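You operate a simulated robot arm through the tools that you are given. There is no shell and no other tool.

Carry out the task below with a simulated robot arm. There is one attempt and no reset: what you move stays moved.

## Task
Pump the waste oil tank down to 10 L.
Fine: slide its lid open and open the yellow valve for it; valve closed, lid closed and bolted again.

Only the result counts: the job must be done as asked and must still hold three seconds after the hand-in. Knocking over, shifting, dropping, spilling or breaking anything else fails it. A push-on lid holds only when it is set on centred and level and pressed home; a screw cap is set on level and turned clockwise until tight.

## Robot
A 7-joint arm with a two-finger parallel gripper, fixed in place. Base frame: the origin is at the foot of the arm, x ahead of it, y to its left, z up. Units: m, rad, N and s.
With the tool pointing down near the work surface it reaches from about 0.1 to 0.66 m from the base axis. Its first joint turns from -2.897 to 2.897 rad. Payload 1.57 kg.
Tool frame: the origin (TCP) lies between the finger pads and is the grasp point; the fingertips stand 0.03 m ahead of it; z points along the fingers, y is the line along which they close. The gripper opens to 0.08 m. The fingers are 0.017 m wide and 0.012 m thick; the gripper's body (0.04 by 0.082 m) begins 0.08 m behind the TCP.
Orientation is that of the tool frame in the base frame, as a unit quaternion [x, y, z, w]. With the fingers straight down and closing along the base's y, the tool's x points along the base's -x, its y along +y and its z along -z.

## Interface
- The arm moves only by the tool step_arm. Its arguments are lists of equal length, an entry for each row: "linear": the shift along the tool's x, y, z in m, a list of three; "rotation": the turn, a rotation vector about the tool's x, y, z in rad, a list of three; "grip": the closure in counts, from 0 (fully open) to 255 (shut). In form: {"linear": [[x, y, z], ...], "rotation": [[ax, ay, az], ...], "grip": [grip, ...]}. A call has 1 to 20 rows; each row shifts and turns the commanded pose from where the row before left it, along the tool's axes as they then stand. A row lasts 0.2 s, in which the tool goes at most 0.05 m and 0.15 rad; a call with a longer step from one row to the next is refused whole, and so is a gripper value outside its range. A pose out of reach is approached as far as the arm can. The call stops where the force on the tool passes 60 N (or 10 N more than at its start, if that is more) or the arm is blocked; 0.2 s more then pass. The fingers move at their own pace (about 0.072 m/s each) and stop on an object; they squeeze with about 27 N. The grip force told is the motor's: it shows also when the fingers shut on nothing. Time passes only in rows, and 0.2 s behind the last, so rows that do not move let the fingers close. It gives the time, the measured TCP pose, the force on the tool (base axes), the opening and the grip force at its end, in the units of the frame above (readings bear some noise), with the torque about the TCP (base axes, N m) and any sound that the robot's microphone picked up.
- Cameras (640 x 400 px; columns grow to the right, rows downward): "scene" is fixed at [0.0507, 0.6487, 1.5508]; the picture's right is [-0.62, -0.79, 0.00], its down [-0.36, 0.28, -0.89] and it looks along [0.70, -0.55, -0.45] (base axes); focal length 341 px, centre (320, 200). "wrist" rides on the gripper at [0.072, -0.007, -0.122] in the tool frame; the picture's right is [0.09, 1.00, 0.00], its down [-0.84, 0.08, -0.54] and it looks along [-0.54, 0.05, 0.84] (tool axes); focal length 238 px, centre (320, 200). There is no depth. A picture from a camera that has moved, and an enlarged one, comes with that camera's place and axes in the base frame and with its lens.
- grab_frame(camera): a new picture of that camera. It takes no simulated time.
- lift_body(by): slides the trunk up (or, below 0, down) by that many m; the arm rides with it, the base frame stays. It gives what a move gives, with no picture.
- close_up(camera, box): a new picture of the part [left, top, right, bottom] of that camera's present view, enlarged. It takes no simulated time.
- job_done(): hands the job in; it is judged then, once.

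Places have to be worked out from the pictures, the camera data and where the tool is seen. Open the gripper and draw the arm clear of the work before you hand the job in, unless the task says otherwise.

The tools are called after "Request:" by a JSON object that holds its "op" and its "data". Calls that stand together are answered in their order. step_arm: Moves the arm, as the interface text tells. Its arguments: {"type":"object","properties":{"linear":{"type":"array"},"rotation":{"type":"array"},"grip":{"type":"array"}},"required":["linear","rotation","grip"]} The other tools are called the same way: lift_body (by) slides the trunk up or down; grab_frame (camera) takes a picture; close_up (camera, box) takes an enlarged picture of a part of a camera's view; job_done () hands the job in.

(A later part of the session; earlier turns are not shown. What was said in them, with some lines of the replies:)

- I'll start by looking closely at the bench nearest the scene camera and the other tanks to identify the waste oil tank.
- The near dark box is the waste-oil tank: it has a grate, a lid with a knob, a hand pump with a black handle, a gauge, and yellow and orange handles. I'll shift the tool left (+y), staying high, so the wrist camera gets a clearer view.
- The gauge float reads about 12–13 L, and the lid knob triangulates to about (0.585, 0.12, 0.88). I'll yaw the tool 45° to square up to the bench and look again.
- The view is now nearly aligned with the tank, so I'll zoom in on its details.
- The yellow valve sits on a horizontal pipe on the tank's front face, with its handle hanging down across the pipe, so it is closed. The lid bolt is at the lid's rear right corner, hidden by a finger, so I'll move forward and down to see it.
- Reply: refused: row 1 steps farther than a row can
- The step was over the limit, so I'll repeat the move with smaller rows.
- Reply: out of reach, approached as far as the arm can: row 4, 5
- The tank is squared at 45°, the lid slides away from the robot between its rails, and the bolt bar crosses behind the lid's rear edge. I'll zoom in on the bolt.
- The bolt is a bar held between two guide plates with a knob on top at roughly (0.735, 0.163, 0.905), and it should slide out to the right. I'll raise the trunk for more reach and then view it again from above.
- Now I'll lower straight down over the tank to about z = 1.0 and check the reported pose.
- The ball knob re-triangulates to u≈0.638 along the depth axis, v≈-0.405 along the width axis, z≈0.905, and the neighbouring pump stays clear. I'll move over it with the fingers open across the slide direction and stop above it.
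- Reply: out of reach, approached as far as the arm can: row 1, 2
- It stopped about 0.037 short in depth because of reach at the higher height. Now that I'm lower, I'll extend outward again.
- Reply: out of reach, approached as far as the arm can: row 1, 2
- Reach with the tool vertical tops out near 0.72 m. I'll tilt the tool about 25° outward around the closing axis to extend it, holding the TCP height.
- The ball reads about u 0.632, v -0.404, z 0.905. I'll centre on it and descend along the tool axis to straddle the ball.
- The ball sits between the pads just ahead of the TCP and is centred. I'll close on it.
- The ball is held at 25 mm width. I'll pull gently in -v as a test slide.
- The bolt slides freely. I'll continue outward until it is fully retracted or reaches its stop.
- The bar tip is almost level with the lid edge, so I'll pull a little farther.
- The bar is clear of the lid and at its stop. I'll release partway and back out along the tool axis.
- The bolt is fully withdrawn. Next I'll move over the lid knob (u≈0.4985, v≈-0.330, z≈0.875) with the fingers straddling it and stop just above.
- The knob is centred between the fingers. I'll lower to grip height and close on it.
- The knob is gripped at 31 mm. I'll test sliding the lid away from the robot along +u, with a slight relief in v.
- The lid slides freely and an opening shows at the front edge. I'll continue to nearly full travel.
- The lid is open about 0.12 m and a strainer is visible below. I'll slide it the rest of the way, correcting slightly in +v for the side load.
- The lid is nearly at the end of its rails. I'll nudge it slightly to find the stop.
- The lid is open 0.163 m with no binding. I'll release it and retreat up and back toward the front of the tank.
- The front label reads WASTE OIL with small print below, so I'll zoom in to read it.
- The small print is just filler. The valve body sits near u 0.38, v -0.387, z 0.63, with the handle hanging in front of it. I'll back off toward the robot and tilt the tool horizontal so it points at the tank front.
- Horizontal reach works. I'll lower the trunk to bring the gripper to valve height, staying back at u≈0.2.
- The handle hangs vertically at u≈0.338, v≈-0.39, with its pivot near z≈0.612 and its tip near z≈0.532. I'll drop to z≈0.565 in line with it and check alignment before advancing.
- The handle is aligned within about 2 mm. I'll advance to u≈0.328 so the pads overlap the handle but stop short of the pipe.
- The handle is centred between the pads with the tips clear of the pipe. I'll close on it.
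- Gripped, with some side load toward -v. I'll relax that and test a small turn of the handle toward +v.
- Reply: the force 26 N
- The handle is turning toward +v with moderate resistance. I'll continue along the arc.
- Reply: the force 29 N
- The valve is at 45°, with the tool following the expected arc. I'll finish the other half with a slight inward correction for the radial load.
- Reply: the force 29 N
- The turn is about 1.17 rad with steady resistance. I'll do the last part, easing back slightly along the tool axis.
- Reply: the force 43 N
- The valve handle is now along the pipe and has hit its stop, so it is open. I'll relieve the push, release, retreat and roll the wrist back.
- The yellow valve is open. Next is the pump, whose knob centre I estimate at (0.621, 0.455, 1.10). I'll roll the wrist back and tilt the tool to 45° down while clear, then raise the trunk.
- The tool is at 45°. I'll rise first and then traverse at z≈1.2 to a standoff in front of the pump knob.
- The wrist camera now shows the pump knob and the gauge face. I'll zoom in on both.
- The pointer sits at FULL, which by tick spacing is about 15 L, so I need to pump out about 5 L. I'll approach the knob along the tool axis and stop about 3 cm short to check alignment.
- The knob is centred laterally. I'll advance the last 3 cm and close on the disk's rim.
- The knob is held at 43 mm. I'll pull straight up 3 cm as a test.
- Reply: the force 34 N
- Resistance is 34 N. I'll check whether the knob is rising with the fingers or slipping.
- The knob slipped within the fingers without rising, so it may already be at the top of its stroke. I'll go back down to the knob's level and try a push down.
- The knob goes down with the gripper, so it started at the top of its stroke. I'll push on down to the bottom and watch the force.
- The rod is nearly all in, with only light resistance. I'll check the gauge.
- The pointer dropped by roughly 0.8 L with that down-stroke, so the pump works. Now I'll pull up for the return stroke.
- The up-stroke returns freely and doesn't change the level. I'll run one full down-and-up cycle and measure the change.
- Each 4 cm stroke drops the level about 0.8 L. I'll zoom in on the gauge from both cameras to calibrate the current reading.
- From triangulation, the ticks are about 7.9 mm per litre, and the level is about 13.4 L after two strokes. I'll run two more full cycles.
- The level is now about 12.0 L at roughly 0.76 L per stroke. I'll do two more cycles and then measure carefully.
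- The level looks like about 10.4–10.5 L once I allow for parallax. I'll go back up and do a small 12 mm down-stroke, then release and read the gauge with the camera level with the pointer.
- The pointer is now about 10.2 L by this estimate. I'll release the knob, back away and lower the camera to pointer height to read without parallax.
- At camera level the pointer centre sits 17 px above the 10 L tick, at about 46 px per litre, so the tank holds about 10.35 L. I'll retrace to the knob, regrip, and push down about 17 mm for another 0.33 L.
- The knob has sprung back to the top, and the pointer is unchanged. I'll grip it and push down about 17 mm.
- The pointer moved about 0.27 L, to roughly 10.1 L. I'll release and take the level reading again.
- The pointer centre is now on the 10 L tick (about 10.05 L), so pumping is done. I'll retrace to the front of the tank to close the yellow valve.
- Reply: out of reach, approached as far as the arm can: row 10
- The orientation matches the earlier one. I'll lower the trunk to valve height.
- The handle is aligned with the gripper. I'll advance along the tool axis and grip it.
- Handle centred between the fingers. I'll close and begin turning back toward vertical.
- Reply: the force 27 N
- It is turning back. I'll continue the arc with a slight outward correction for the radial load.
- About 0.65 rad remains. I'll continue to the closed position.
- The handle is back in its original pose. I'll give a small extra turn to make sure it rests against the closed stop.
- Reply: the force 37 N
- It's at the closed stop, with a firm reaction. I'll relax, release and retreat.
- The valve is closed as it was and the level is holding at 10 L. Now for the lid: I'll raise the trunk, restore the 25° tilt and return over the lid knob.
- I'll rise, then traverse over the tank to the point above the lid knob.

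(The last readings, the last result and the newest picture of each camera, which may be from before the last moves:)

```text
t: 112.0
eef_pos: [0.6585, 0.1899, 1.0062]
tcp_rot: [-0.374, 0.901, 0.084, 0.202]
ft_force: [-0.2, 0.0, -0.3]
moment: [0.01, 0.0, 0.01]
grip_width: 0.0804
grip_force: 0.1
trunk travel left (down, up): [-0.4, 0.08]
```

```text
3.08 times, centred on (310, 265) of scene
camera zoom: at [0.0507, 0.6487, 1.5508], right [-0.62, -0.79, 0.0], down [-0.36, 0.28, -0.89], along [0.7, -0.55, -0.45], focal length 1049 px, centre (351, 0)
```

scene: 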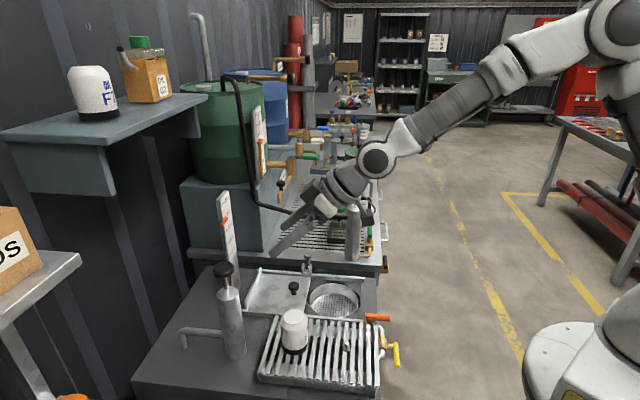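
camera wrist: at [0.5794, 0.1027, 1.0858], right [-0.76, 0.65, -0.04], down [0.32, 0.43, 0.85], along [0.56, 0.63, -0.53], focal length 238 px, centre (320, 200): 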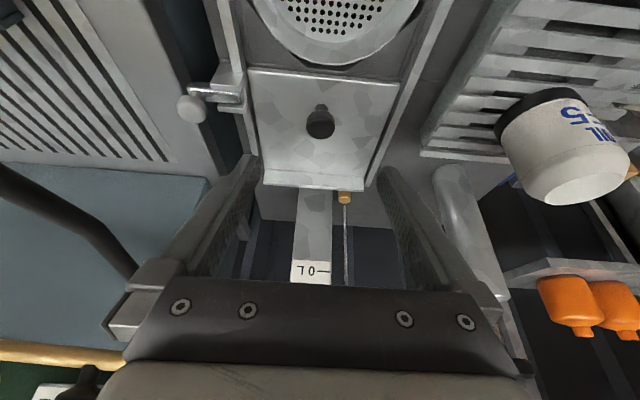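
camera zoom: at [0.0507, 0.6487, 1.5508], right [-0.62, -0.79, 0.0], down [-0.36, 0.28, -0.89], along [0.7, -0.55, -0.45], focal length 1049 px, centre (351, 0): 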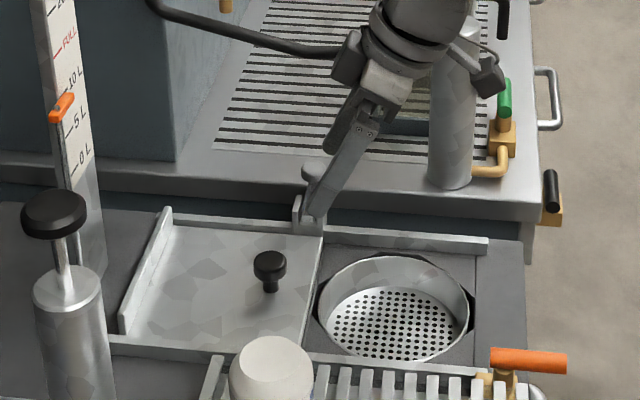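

The lid knob is at u≈0.657, v≈-0.331, directly ahead along the tool axis. I'll descend 13 cm along the axis and grip.

Request:
{"op": "step_arm", "data": {"linear": [[0, 0.001, 0.04], [0, 0, 0.045], [0.002, 0, 0.03], [0.001, 0, 0.015], [0, 0, 0], [0, 0, 0], [0, 0, 0], [0, 0, 0]], "rotation": [[0, 0, 0], [0, 0, 0], [0, 0, 0], [0, 0, 0], [0, 0, 0], [0, 0, 0], [0, 0, 0], [0, 0, 0]], "grip": [0, 0, 0, 0, 0, 120, 255, 255]}}

Request:
{"op": "close_up", "data": {"camera": "wrist", "box": [200, 60, 440, 240]}}

```text
t: 113.8
eef_pos: [0.6944, 0.2275, 0.8863]
tcp_rot: [-0.373, 0.902, 0.083, 0.203]
ft_force: [4.2, -3.6, -0.4]
moment: [-0.05, -0.13, -0.08]
grip_width: 0.0316
grip_force: 35.8
trunk travel left (down, up): [-0.4, 0.08]
```

```text
2.22 times, centred on (320, 150) of wrist
camera zoom: at [0.6157, 0.1408, 0.9663], right [-0.76, 0.65, -0.04], down [0.32, 0.43, 0.85], along [0.57, 0.63, -0.53], focal length 530 px, centre (320, 311)
```

zoom: 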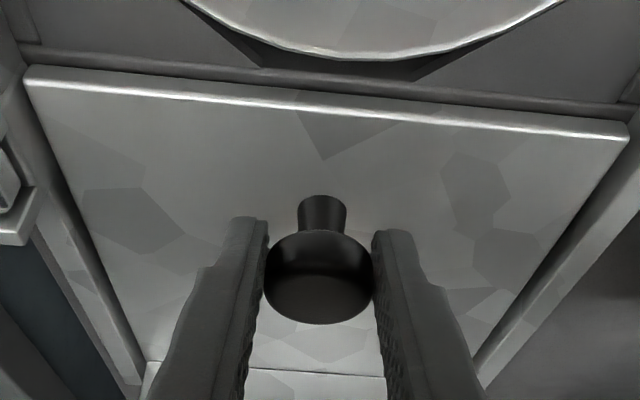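

Gripped. I'll slide the lid back toward the robot, most of the way first.

Request:
{"op": "step_arm", "data": {"linear": [[0.0181, -0.001, -0.0085], [0.0181, 0, -0.0085], [0.0181, 0, -0.0085], [0.0181, 0, -0.0085], [0.0181, 0, -0.0085], [0.0181, 0, -0.0085], [0.0181, 0, -0.0085], [0, 0, 0]], "rotation": [[0, 0, 0], [0, 0, 0], [0, 0, 0], [0, 0, 0], [0, 0, 0], [0, 0, 0], [0, 0, 0], [0, 0, 0]], "grip": [255, 255, 255, 255, 255, 255, 255, 255]}}

Request:
{"op": "close_up", "data": {"camera": "scene", "box": [250, 220, 410, 320]}}

```text
t: 115.6
eef_pos: [0.5952, 0.1283, 0.8863]
tcp_rot: [-0.373, 0.902, 0.084, 0.201]
ft_force: [5.9, -6.1, -9.6]
moment: [0.2, -0.33, -0.15]
grip_width: 0.031
grip_force: 39.7
trunk travel left (down, up): [-0.4, 0.08]
```

```text
4.00 times, centred on (330, 270) of scene
camera zoom: at [0.0507, 0.6487, 1.5508], right [-0.62, -0.79, 0.0], down [-0.36, 0.28, -0.89], along [0.7, -0.55, -0.45], focal length 1364 px, centre (280, -80)
```

zoom: 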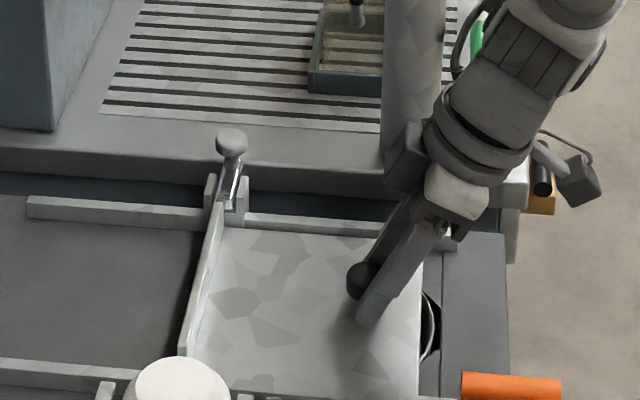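

About 2 cm remains. I'll finish the slide gently until it meets its stop.

Request:
{"op": "step_arm", "data": {"linear": [[0.009, -0.0005, -0.0043], [0.009, -0.0005, -0.0043], [0.0045, 0, -0.0021], [0, 0, 0]], "rotation": [[0, 0, 0], [0, 0, 0], [0, 0, 0], [0, 0, 0]], "grip": [255, 255, 255, 255]}}

Request:
{"op": "close_up", "data": {"camera": "scene", "box": [250, 220, 410, 320]}}

```text
t: 116.6
eef_pos: [0.5813, 0.113, 0.8872]
tcp_rot: [-0.374, 0.901, 0.085, 0.202]
ft_force: [10.3, 2.6, -16.2]
moment: [0.09, -0.28, -0.01]
grip_width: 0.0312
grip_force: 39.5
trunk travel left (down, up): [-0.4, 0.08]
```

```text
4.00 times, centred on (330, 270) of scene
camera zoom: at [0.0507, 0.6487, 1.5508], right [-0.62, -0.79, 0.0], down [-0.36, 0.28, -0.89], along [0.7, -0.55, -0.45], focal length 1364 px, centre (280, -80)
```

zoom: 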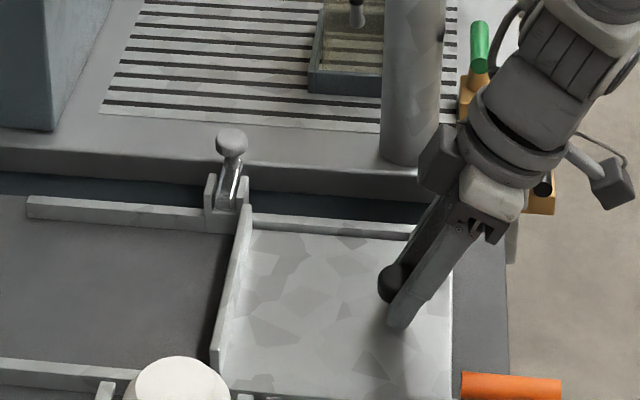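

The lid looks closed. I'll nudge 4 mm more to confirm it's against its stop.

Request:
{"op": "step_arm", "data": {"linear": [[0.0036, 0, -0.0017], [0, 0, 0]], "rotation": [[0, 0, 0], [0, 0, 0]], "grip": [255, 255]}}

Request:
{"op": "close_up", "data": {"camera": "scene", "box": [250, 220, 410, 320]}}

```text
t: 117.2
eef_pos: [0.5794, 0.1114, 0.8866]
tcp_rot: [-0.373, 0.901, 0.085, 0.203]
ft_force: [22.1, 14.9, -13.4]
moment: [0.14, -0.27, -0.02]
grip_width: 0.0313
grip_force: 39.9
trunk travel left (down, up): [-0.4, 0.08]
```

```text
4.00 times, centred on (330, 270) of scene
camera zoom: at [0.0507, 0.6487, 1.5508], right [-0.62, -0.79, 0.0], down [-0.36, 0.28, -0.89], along [0.7, -0.55, -0.45], focal length 1364 px, centre (280, -80)
```

zoom: 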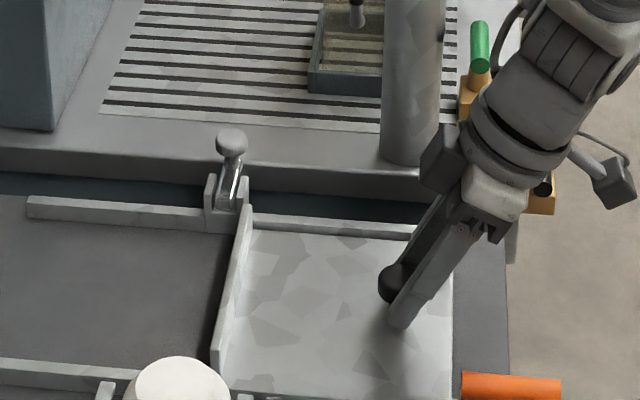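

The reaction rose to about 27 N, so the lid is fully closed against its stop. I'll release, retreat, and go back to the bolt knob with the fingers partly open.

Request:
{"op": "step_arm", "data": {"linear": [[-0.003, 0, 0.0014], [0, 0, 0], [0, 0, 0], [0, 0, -0.04], [0, 0, -0.045], [0, 0, -0.045], [-0.0275, -0.025, 0.0108], [-0.0275, -0.025, 0.0108], [-0.0275, -0.025, 0.0108], [-0.0275, -0.025, 0.0108], [-0.0275, -0.025, 0.0108], [0, 0, 0]], "rotation": [[0, 0, 0], [0, 0, 0], [0, 0, 0], [0, 0, 0], [0, 0, 0], [0, 0, 0], [0, 0, 0], [0, 0, 0], [0, 0, 0], [0, 0, 0], [0, 0, 0], [0, 0, 0]], "grip": [255, 100, 0, 0, 0, 0, 90, 90, 90, 90, 90, 90]}}

Request:
{"op": "grab_frame", "data": {"camera": "wrist"}}

Request:
{"op": "close_up", "data": {"camera": "scene", "box": [250, 220, 410, 320]}}

```text
t: 119.8
eef_pos: [0.7301, 0.0909, 1.0144]
tcp_rot: [-0.374, 0.901, 0.085, 0.201]
ft_force: [-9.9, 10.3, -3.6]
moment: [-0.72, -1.07, -0.96]
grip_width: 0.0517
grip_force: 0.0
trunk travel left (down, up): [-0.4, 0.08]
```

```text
taken
camera wrist: at [0.6521, 0.0022, 1.0942], right [-0.76, 0.64, -0.04], down [0.32, 0.43, 0.85], along [0.56, 0.64, -0.53], focal length 238 px, centre (320, 200)
```

wrist: 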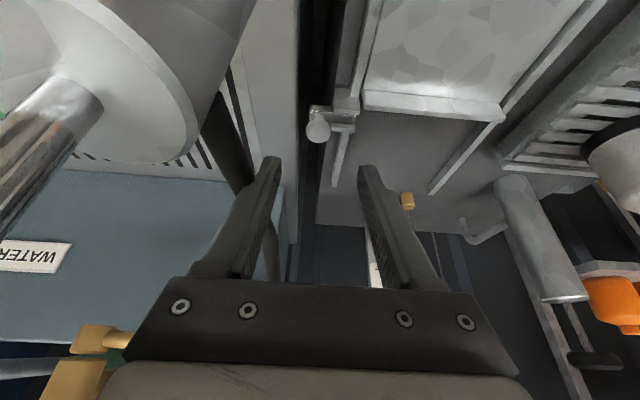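

```text
4.00 times, centred on (330, 270) of scene
camera zoom: at [0.0507, 0.6487, 1.5508], right [-0.62, -0.79, 0.0], down [-0.36, 0.28, -0.89], along [0.7, -0.55, -0.45], focal length 1364 px, centre (280, -80)
```

zoom: 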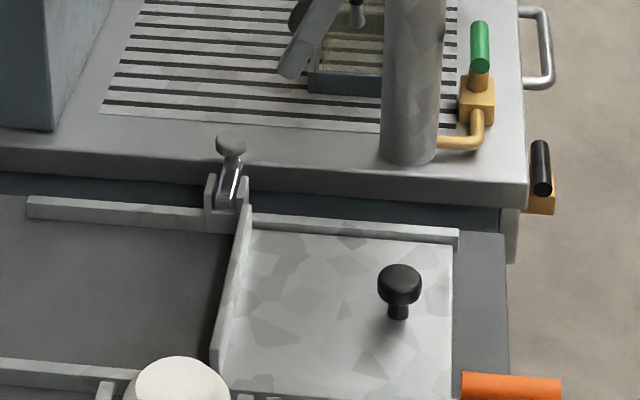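

The force reading of 14 N toward +v with a moment shows I'm brushing the neighbouring pump with the wrist. I'll back away in +v at once and inspect.

Request:
{"op": "step_arm", "data": {"linear": [[0, 0.03, 0], [0, 0.03, 0], [0, 0, 0]], "rotation": [[0, 0, 0], [0, 0, 0], [0, 0, 0]], "grip": [90, 90, 90]}}

Request:
{"op": "grab_frame", "data": {"camera": "scene"}}

Request:
{"op": "close_up", "data": {"camera": "scene", "box": [290, 160, 410, 280]}}

Request:
{"op": "grab_frame", "data": {"camera": "wrist"}}

```text
t: 120.6
eef_pos: [0.6884, 0.1302, 1.0165]
tcp_rot: [-0.373, 0.901, 0.083, 0.203]
ft_force: [-0.4, 0.1, -0.2]
moment: [0.02, 0.01, 0.03]
grip_width: 0.0516
grip_force: 0.1
trunk travel left (down, up): [-0.4, 0.08]
```

```text
taken
```

scene: 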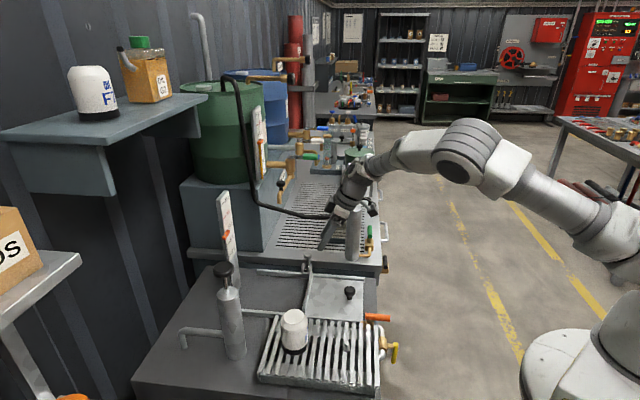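

```text
3.33 times, centred on (350, 220) of scene
camera zoom: at [0.0507, 0.6487, 1.5508], right [-0.62, -0.79, 0.0], down [-0.36, 0.28, -0.89], along [0.7, -0.55, -0.45], focal length 1136 px, centre (220, 133)
```

zoom: 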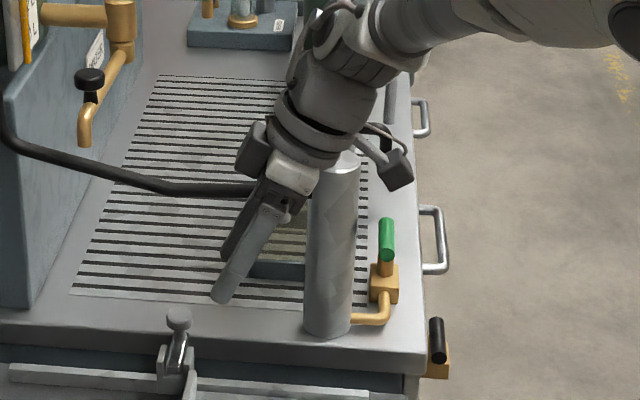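

```text
taken
camera wrist: at [0.609, 0.0436, 1.0951], right [-0.76, 0.65, -0.04], down [0.32, 0.43, 0.85], along [0.56, 0.63, -0.53], focal length 238 px, centre (320, 200)
```

wrist: 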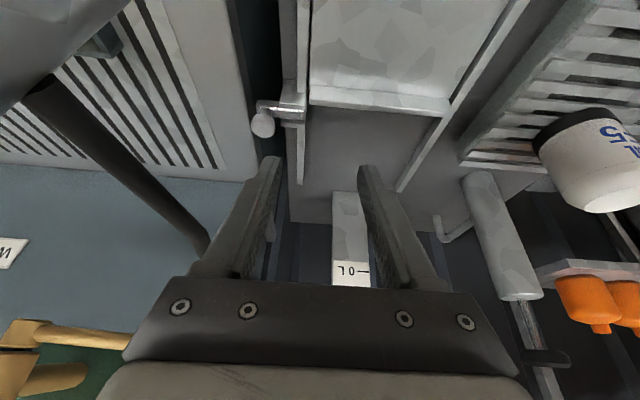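

I'm free of contact and the neighbouring pump looks to be in place; I'll compare it properly later. To stay clear of it, I'll yaw the tool 30° so the wrist and camera swing away, then line up on the bolt knob.

Request:
{"op": "step_arm", "data": {"linear": [[0, 0, 0], [0, 0, 0], [0, 0, 0], [0, 0, 0], [-0.0183, -0.0247, 0.0109], [0, 0, 0]], "rotation": [[0.0559, 0, 0.1183], [0.0559, 0, 0.1183], [0.0559, 0, 0.1183], [0.0559, 0, 0.1183], [0, 0, 0], [0, 0, 0]], "grip": [90, 90, 90, 90, 90, 90]}}

Request:
{"op": "grab_frame", "data": {"camera": "wrist"}}

Request:
{"op": "close_up", "data": {"camera": "scene", "box": [290, 160, 410, 280]}}

```text
t: 122.0
eef_pos: [0.7162, 0.1096, 1.0123]
tcp_rot: [-0.127, 0.968, 0.029, 0.216]
ft_force: [0.3, 0.6, -0.2]
moment: [0.02, 0.0, -0.01]
grip_width: 0.0519
grip_force: 0.0
trunk travel left (down, up): [-0.4, 0.08]
```

```text
taken
camera wrist: at [0.6043, 0.0736, 1.0927], right [-0.34, 0.94, -0.04], down [0.49, 0.21, 0.85], along [0.81, 0.27, -0.53], focal length 238 px, centre (320, 200)
```

wrist: 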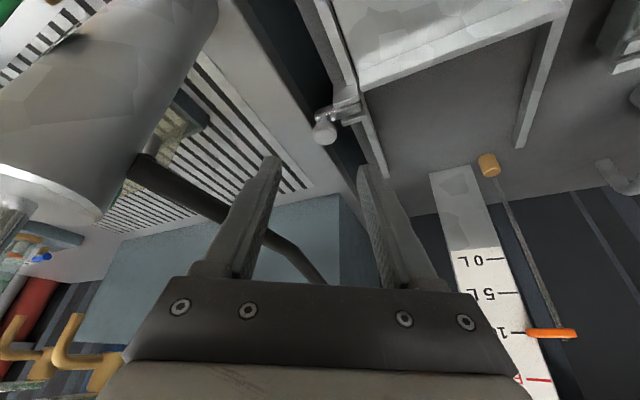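

```text
3.33 times, centred on (350, 220) of scene
camera zoom: at [0.0507, 0.6487, 1.5508], right [-0.62, -0.79, 0.0], down [-0.36, 0.28, -0.89], along [0.7, -0.55, -0.45], focal length 1136 px, centre (220, 133)
```

zoom: 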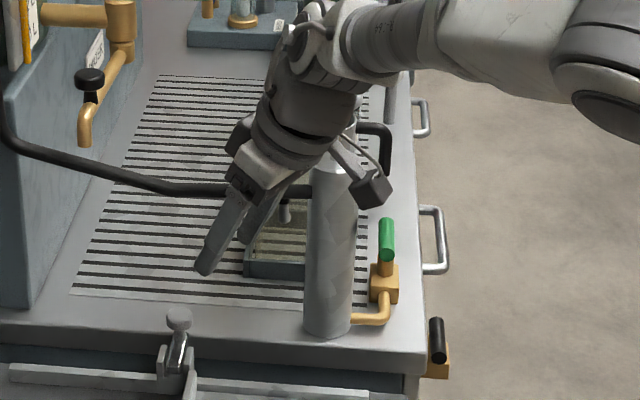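

The yawed approach clears the pump well, and the ball is nearly straight ahead along the tool axis. I'll advance to straddle it with the tips just above the guide plates.

Request:
{"op": "step_arm", "data": {"linear": [[0, 0.005, 0.03], [0, 0, 0.035], [0, 0, 0.02], [0, 0, 0.012], [0, 0, 0]], "rotation": [[0, 0, 0], [0, 0, 0], [0, 0, 0], [0, 0, 0], [0, 0, 0]], "grip": [90, 90, 90, 90, 90]}}

Request:
{"op": "close_up", "data": {"camera": "wrist", "box": [200, 60, 440, 240]}}

Request:
{"op": "close_up", "data": {"camera": "scene", "box": [270, 200, 370, 280]}}

```text
t: 123.2
eef_pos: [0.7542, 0.1256, 0.9253]
tcp_rot: [-0.127, 0.967, 0.029, 0.217]
ft_force: [-0.2, -0.4, -0.1]
moment: [0.02, 0.01, 0.0]
grip_width: 0.0517
grip_force: 0.0
trunk travel left (down, up): [-0.4, 0.08]
```

```text
2.22 times, centred on (320, 150) of wrist
camera zoom: at [0.6419, 0.0898, 1.0047], right [-0.34, 0.94, -0.04], down [0.49, 0.21, 0.85], along [0.81, 0.27, -0.53], focal length 530 px, centre (320, 311)
```

zoom: 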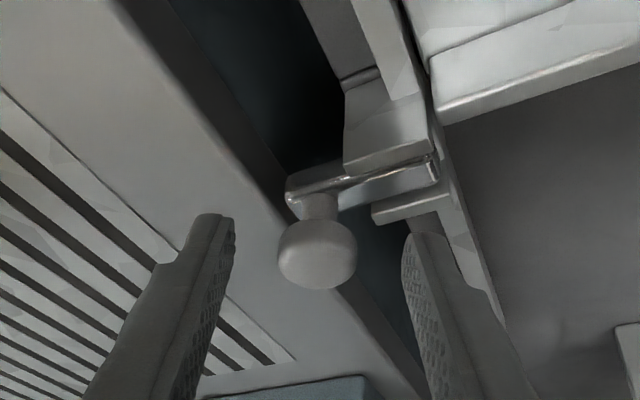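

```text
5.00 times, centred on (320, 240) of scene
camera zoom: at [0.0507, 0.6487, 1.5508], right [-0.62, -0.79, 0.0], down [-0.36, 0.28, -0.89], along [0.7, -0.55, -0.45], focal length 1704 px, centre (320, 0)
```

zoom: 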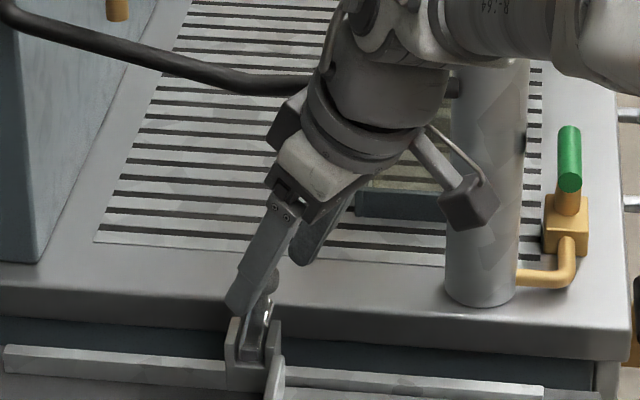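

The ball is centred between the fingertips. I'll close on it.

Request:
{"op": "step_arm", "data": {"linear": [[0, 0, 0.003], [0, 0, 0], [0, 0, 0], [0, 0, 0]], "rotation": [[0, 0, 0], [0, 0, 0], [0, 0, 0], [0, 0, 0]], "grip": [90, 180, 255, 255]}}

Request:
{"op": "close_up", "data": {"camera": "wrist", "box": [200, 60, 440, 240]}}

```text
t: 124.2
eef_pos: [0.7545, 0.1262, 0.9236]
tcp_rot: [-0.128, 0.967, 0.029, 0.217]
ft_force: [-0.6, -0.2, 0.2]
moment: [-0.02, 0.04, -0.05]
grip_width: 0.0238
grip_force: 36.2
trunk travel left (down, up): [-0.4, 0.08]
```

```text
2.22 times, centred on (320, 150) of wrist
camera zoom: at [0.6432, 0.09, 1.0026], right [-0.34, 0.94, -0.04], down [0.49, 0.21, 0.85], along [0.81, 0.27, -0.53], focal length 530 px, centre (320, 311)
```

zoom: 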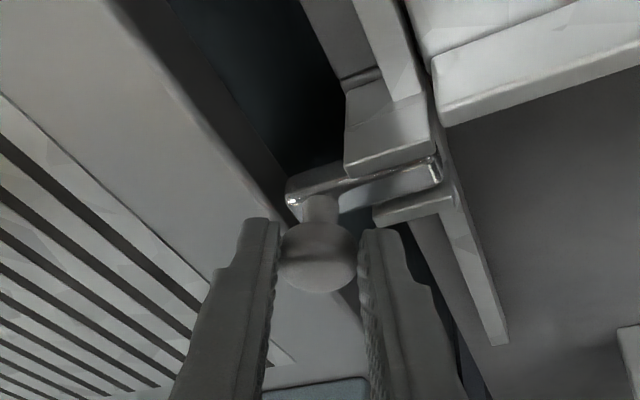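

The ball is held. I'll slide the bolt back in (+v) in small steps.

Request:
{"op": "step_arm", "data": {"linear": [[0.0036, 0.0069, -0.0017], [0.0036, 0.0069, -0.0017], [0.0036, 0.0069, -0.0017], [0, 0, 0]], "rotation": [[0, 0, 0], [0, 0, 0], [0, 0, 0], [0, 0, 0]], "grip": [255, 255, 255, 255]}}

Request:
{"op": "close_up", "data": {"camera": "wrist", "box": [200, 60, 440, 240]}}

```text
t: 125.2
eef_pos: [0.7391, 0.1433, 0.9236]
tcp_rot: [-0.127, 0.968, 0.028, 0.217]
ft_force: [-3.2, -4.2, 2.2]
moment: [-0.2, 0.27, -0.12]
grip_width: 0.0238
grip_force: 36.5
trunk travel left (down, up): [-0.4, 0.08]
```

```text
2.22 times, centred on (320, 150) of wrist
camera zoom: at [0.6265, 0.1068, 1.0026], right [-0.34, 0.94, -0.04], down [0.49, 0.21, 0.85], along [0.81, 0.27, -0.53], focal length 530 px, centre (320, 311)
```

zoom: 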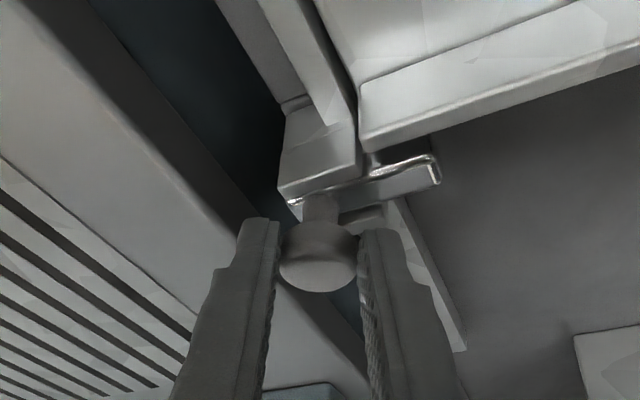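

The bolt bar is sliding in behind the lid's rear edge, halfway so far. I'll continue to the end.

Request:
{"op": "step_arm", "data": {"linear": [[0.0036, 0.0069, -0.0017], [0.0036, 0.0069, -0.0017], [0.0036, 0.0069, -0.0017], [0, 0, 0]], "rotation": [[0, 0, 0], [0, 0, 0], [0, 0, 0], [0, 0, 0]], "grip": [255, 255, 255, 255]}}

Request:
{"op": "close_up", "data": {"camera": "wrist", "box": [200, 60, 440, 240]}}

```text
t: 126.2
eef_pos: [0.7211, 0.1615, 0.9231]
tcp_rot: [-0.127, 0.968, 0.028, 0.216]
ft_force: [-9.7, -10.0, 1.8]
moment: [-0.17, -0.25, -0.24]
grip_width: 0.0237
grip_force: 35.7
trunk travel left (down, up): [-0.4, 0.08]
```

```text
2.22 times, centred on (320, 150) of wrist
camera zoom: at [0.6096, 0.1237, 1.0027], right [-0.34, 0.94, -0.04], down [0.49, 0.21, 0.85], along [0.81, 0.27, -0.53], focal length 530 px, centre (320, 311)
```

zoom: 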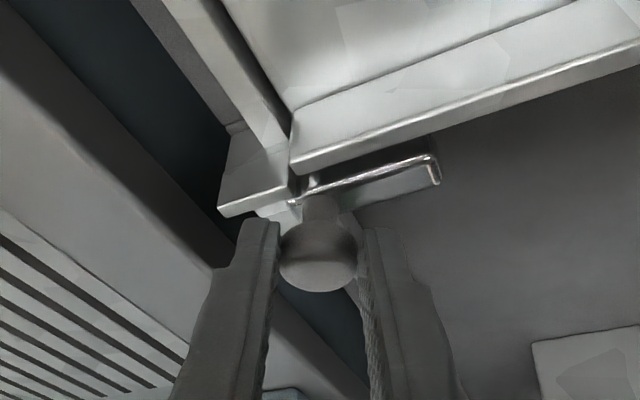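

The travel matches the full 48.6 mm stroke. I'll nudge a bit more to check the stop.

Request:
{"op": "step_arm", "data": {"linear": [[0.0018, 0.0035, -0.0008], [0, 0, 0]], "rotation": [[0, 0, 0], [0, 0, 0]], "grip": [255, 255]}}

Request:
{"op": "close_up", "data": {"camera": "wrist", "box": [200, 60, 440, 240]}}

```text
t: 126.8
eef_pos: [0.7206, 0.1609, 0.9228]
tcp_rot: [-0.127, 0.967, 0.027, 0.218]
ft_force: [4.4, -18.4, -2.2]
moment: [-0.54, -0.1, -0.34]
grip_width: 0.0241
grip_force: 35.8
trunk travel left (down, up): [-0.4, 0.08]
```

```text
2.22 times, centred on (320, 150) of wrist
camera zoom: at [0.6088, 0.1247, 1.0025], right [-0.33, 0.94, -0.04], down [0.49, 0.21, 0.85], along [0.81, 0.26, -0.53], focal length 530 px, centre (320, 311)
```

zoom: 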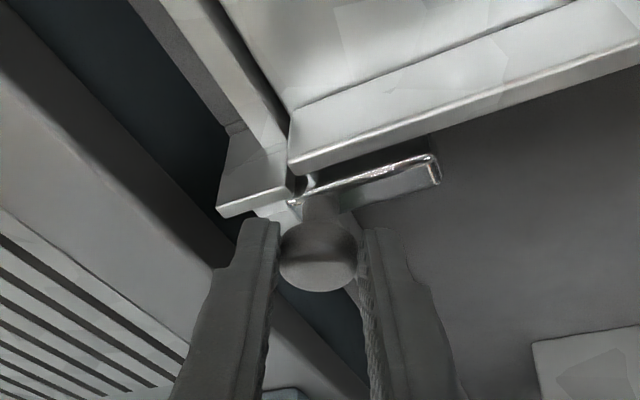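

The bolt is at its home stop behind the lid. I'll relax, release and withdraw toward the robot, clear of the work.

Request:
{"op": "step_arm", "data": {"linear": [[-0.0018, -0.0035, 0.0008], [0, 0, 0], [0, 0, 0], [0, 0, -0.04], [0, 0, -0.045], [0, 0, -0.045], [0.0319, 0, -0.0261], [0.0319, 0, -0.0261], [0.0319, 0, -0.0261], [0.0319, 0, -0.0261], [0.0319, 0, -0.0261], [0.0319, 0, -0.0261], [0, 0, 0]], "rotation": [[0, 0, 0], [0, 0, 0], [0, 0, 0], [0, 0, 0], [0, 0, 0], [0, 0, 0], [0, 0, 0], [0, 0, 0], [0, 0, 0], [0, 0, 0], [0, 0, 0], [0, 0, 0], [0, 0, 0]], "grip": [255, 120, 90, 90, 0, 0, 0, 0, 0, 0, 0, 0, 0]}}

Request:
{"op": "grab_frame", "data": {"camera": "scene"}}

Request:
{"op": "close_up", "data": {"camera": "scene", "box": [280, 250, 344, 290]}}

Request:
{"op": "close_up", "data": {"camera": "scene", "box": [180, 60, 400, 260]}}

Request:
{"op": "close_up", "data": {"camera": "scene", "box": [130, 180, 410, 400]}}

Request:
{"op": "close_up", "data": {"camera": "scene", "box": [210, 205, 242, 245]}}

```text
t: 129.6
eef_pos: [0.4389, 0.0844, 1.1028]
tcp_rot: [-0.127, 0.967, 0.029, 0.218]
ft_force: [-0.1, -0.5, 0.7]
moment: [-0.02, 0.02, 0.0]
grip_width: 0.0803
grip_force: 0.1
trunk travel left (down, up): [-0.4, 0.08]
```

```text
taken
```

scene: 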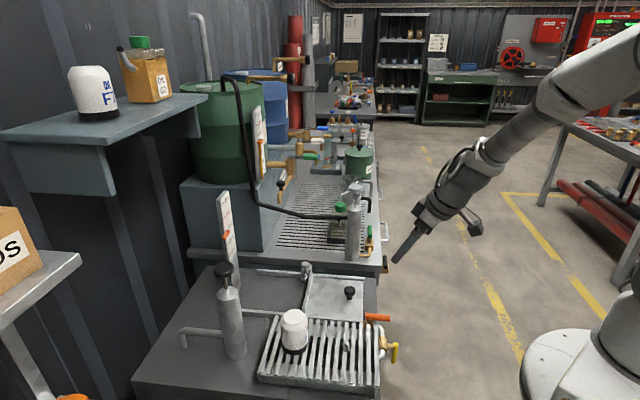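

```text
10.00 times, centred on (312, 270) of scene
camera zoom: at [0.0507, 0.6487, 1.5508], right [-0.62, -0.79, 0.0], down [-0.36, 0.28, -0.89], along [0.7, -0.55, -0.45], focal length 3409 px, centre (400, -500)
```

zoom: 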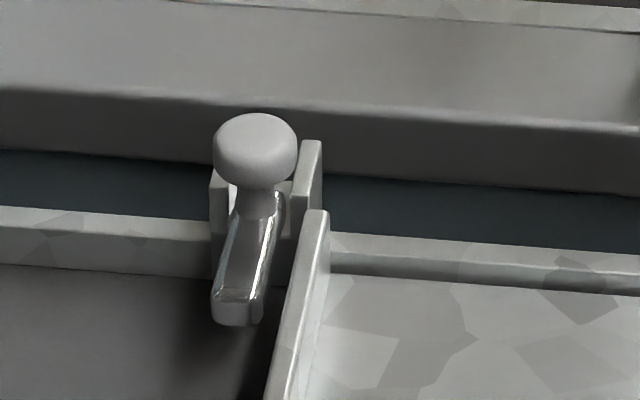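

```text
2.00 times, centred on (290, 160) of scene
camera zoom: at [0.0507, 0.6487, 1.5508], right [-0.62, -0.79, 0.0], down [-0.36, 0.28, -0.89], along [0.7, -0.55, -0.45], focal length 682 px, centre (380, 280)
```

zoom: 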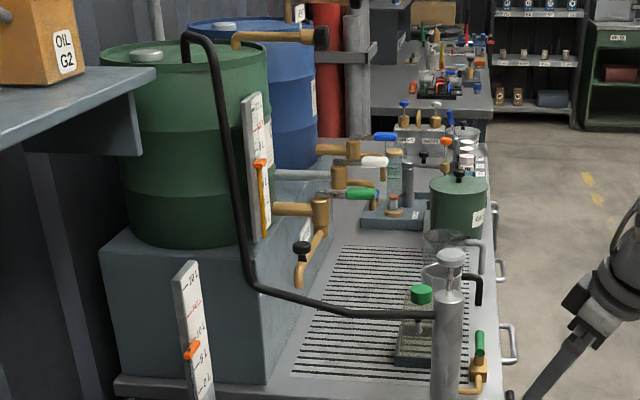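

```text
1.82 times, centred on (270, 290) of scene
camera zoom: at [0.0507, 0.6487, 1.5508], right [-0.62, -0.79, 0.0], down [-0.36, 0.28, -0.89], along [0.7, -0.55, -0.45], focal length 620 px, centre (411, 36)
```

zoom: 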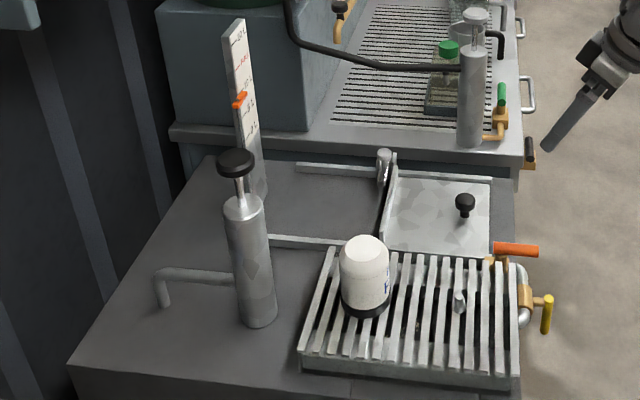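

```text
10.00 times, centred on (226, 225) of scene
camera zoom: at [0.0507, 0.6487, 1.5508], right [-0.62, -0.79, 0.0], down [-0.36, 0.28, -0.89], along [0.7, -0.55, -0.45], focal length 3409 px, centre (1260, -50)
```

zoom: 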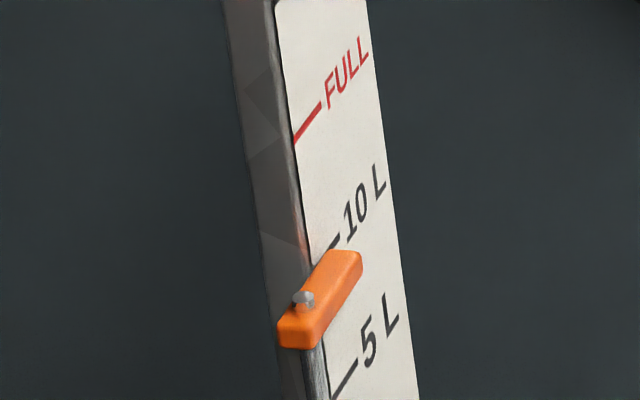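

The bolt, lid and valve match their original closed state, and the neighbouring pump and filter match the first pictures. The gauge holds at 10 L and the arm is clear with the gripper open, so I'm handing the job in.

Request:
{"op": "job_done", "data": {}}

```text
The job is handed in.
```

The waste oil tank is pumped down to about 10 L. I read about 10.05 L with the camera level with the pointer, and the gauge showed no change after the valve was closed.

- **Lid and valve:** I slid the lid open and opened the yellow valve for the pumping. Afterwards I closed both against their stops and slid the bolt home behind the lid. The final pictures match the starting ones.
- **Pumping:** The tank started at about 15 L. It took six strokes of about 4 cm and two short ones to bring it down, and the pump knob springs back up by itself.
- **Contact to know about:** While returning to the bolt, the wrist pressed against something with about 14 N, most likely the neighbouring pump. I backed off at once. In the final pictures that pump and everything around it look unmoved.

The gripper is open and the arm is clear of the work.
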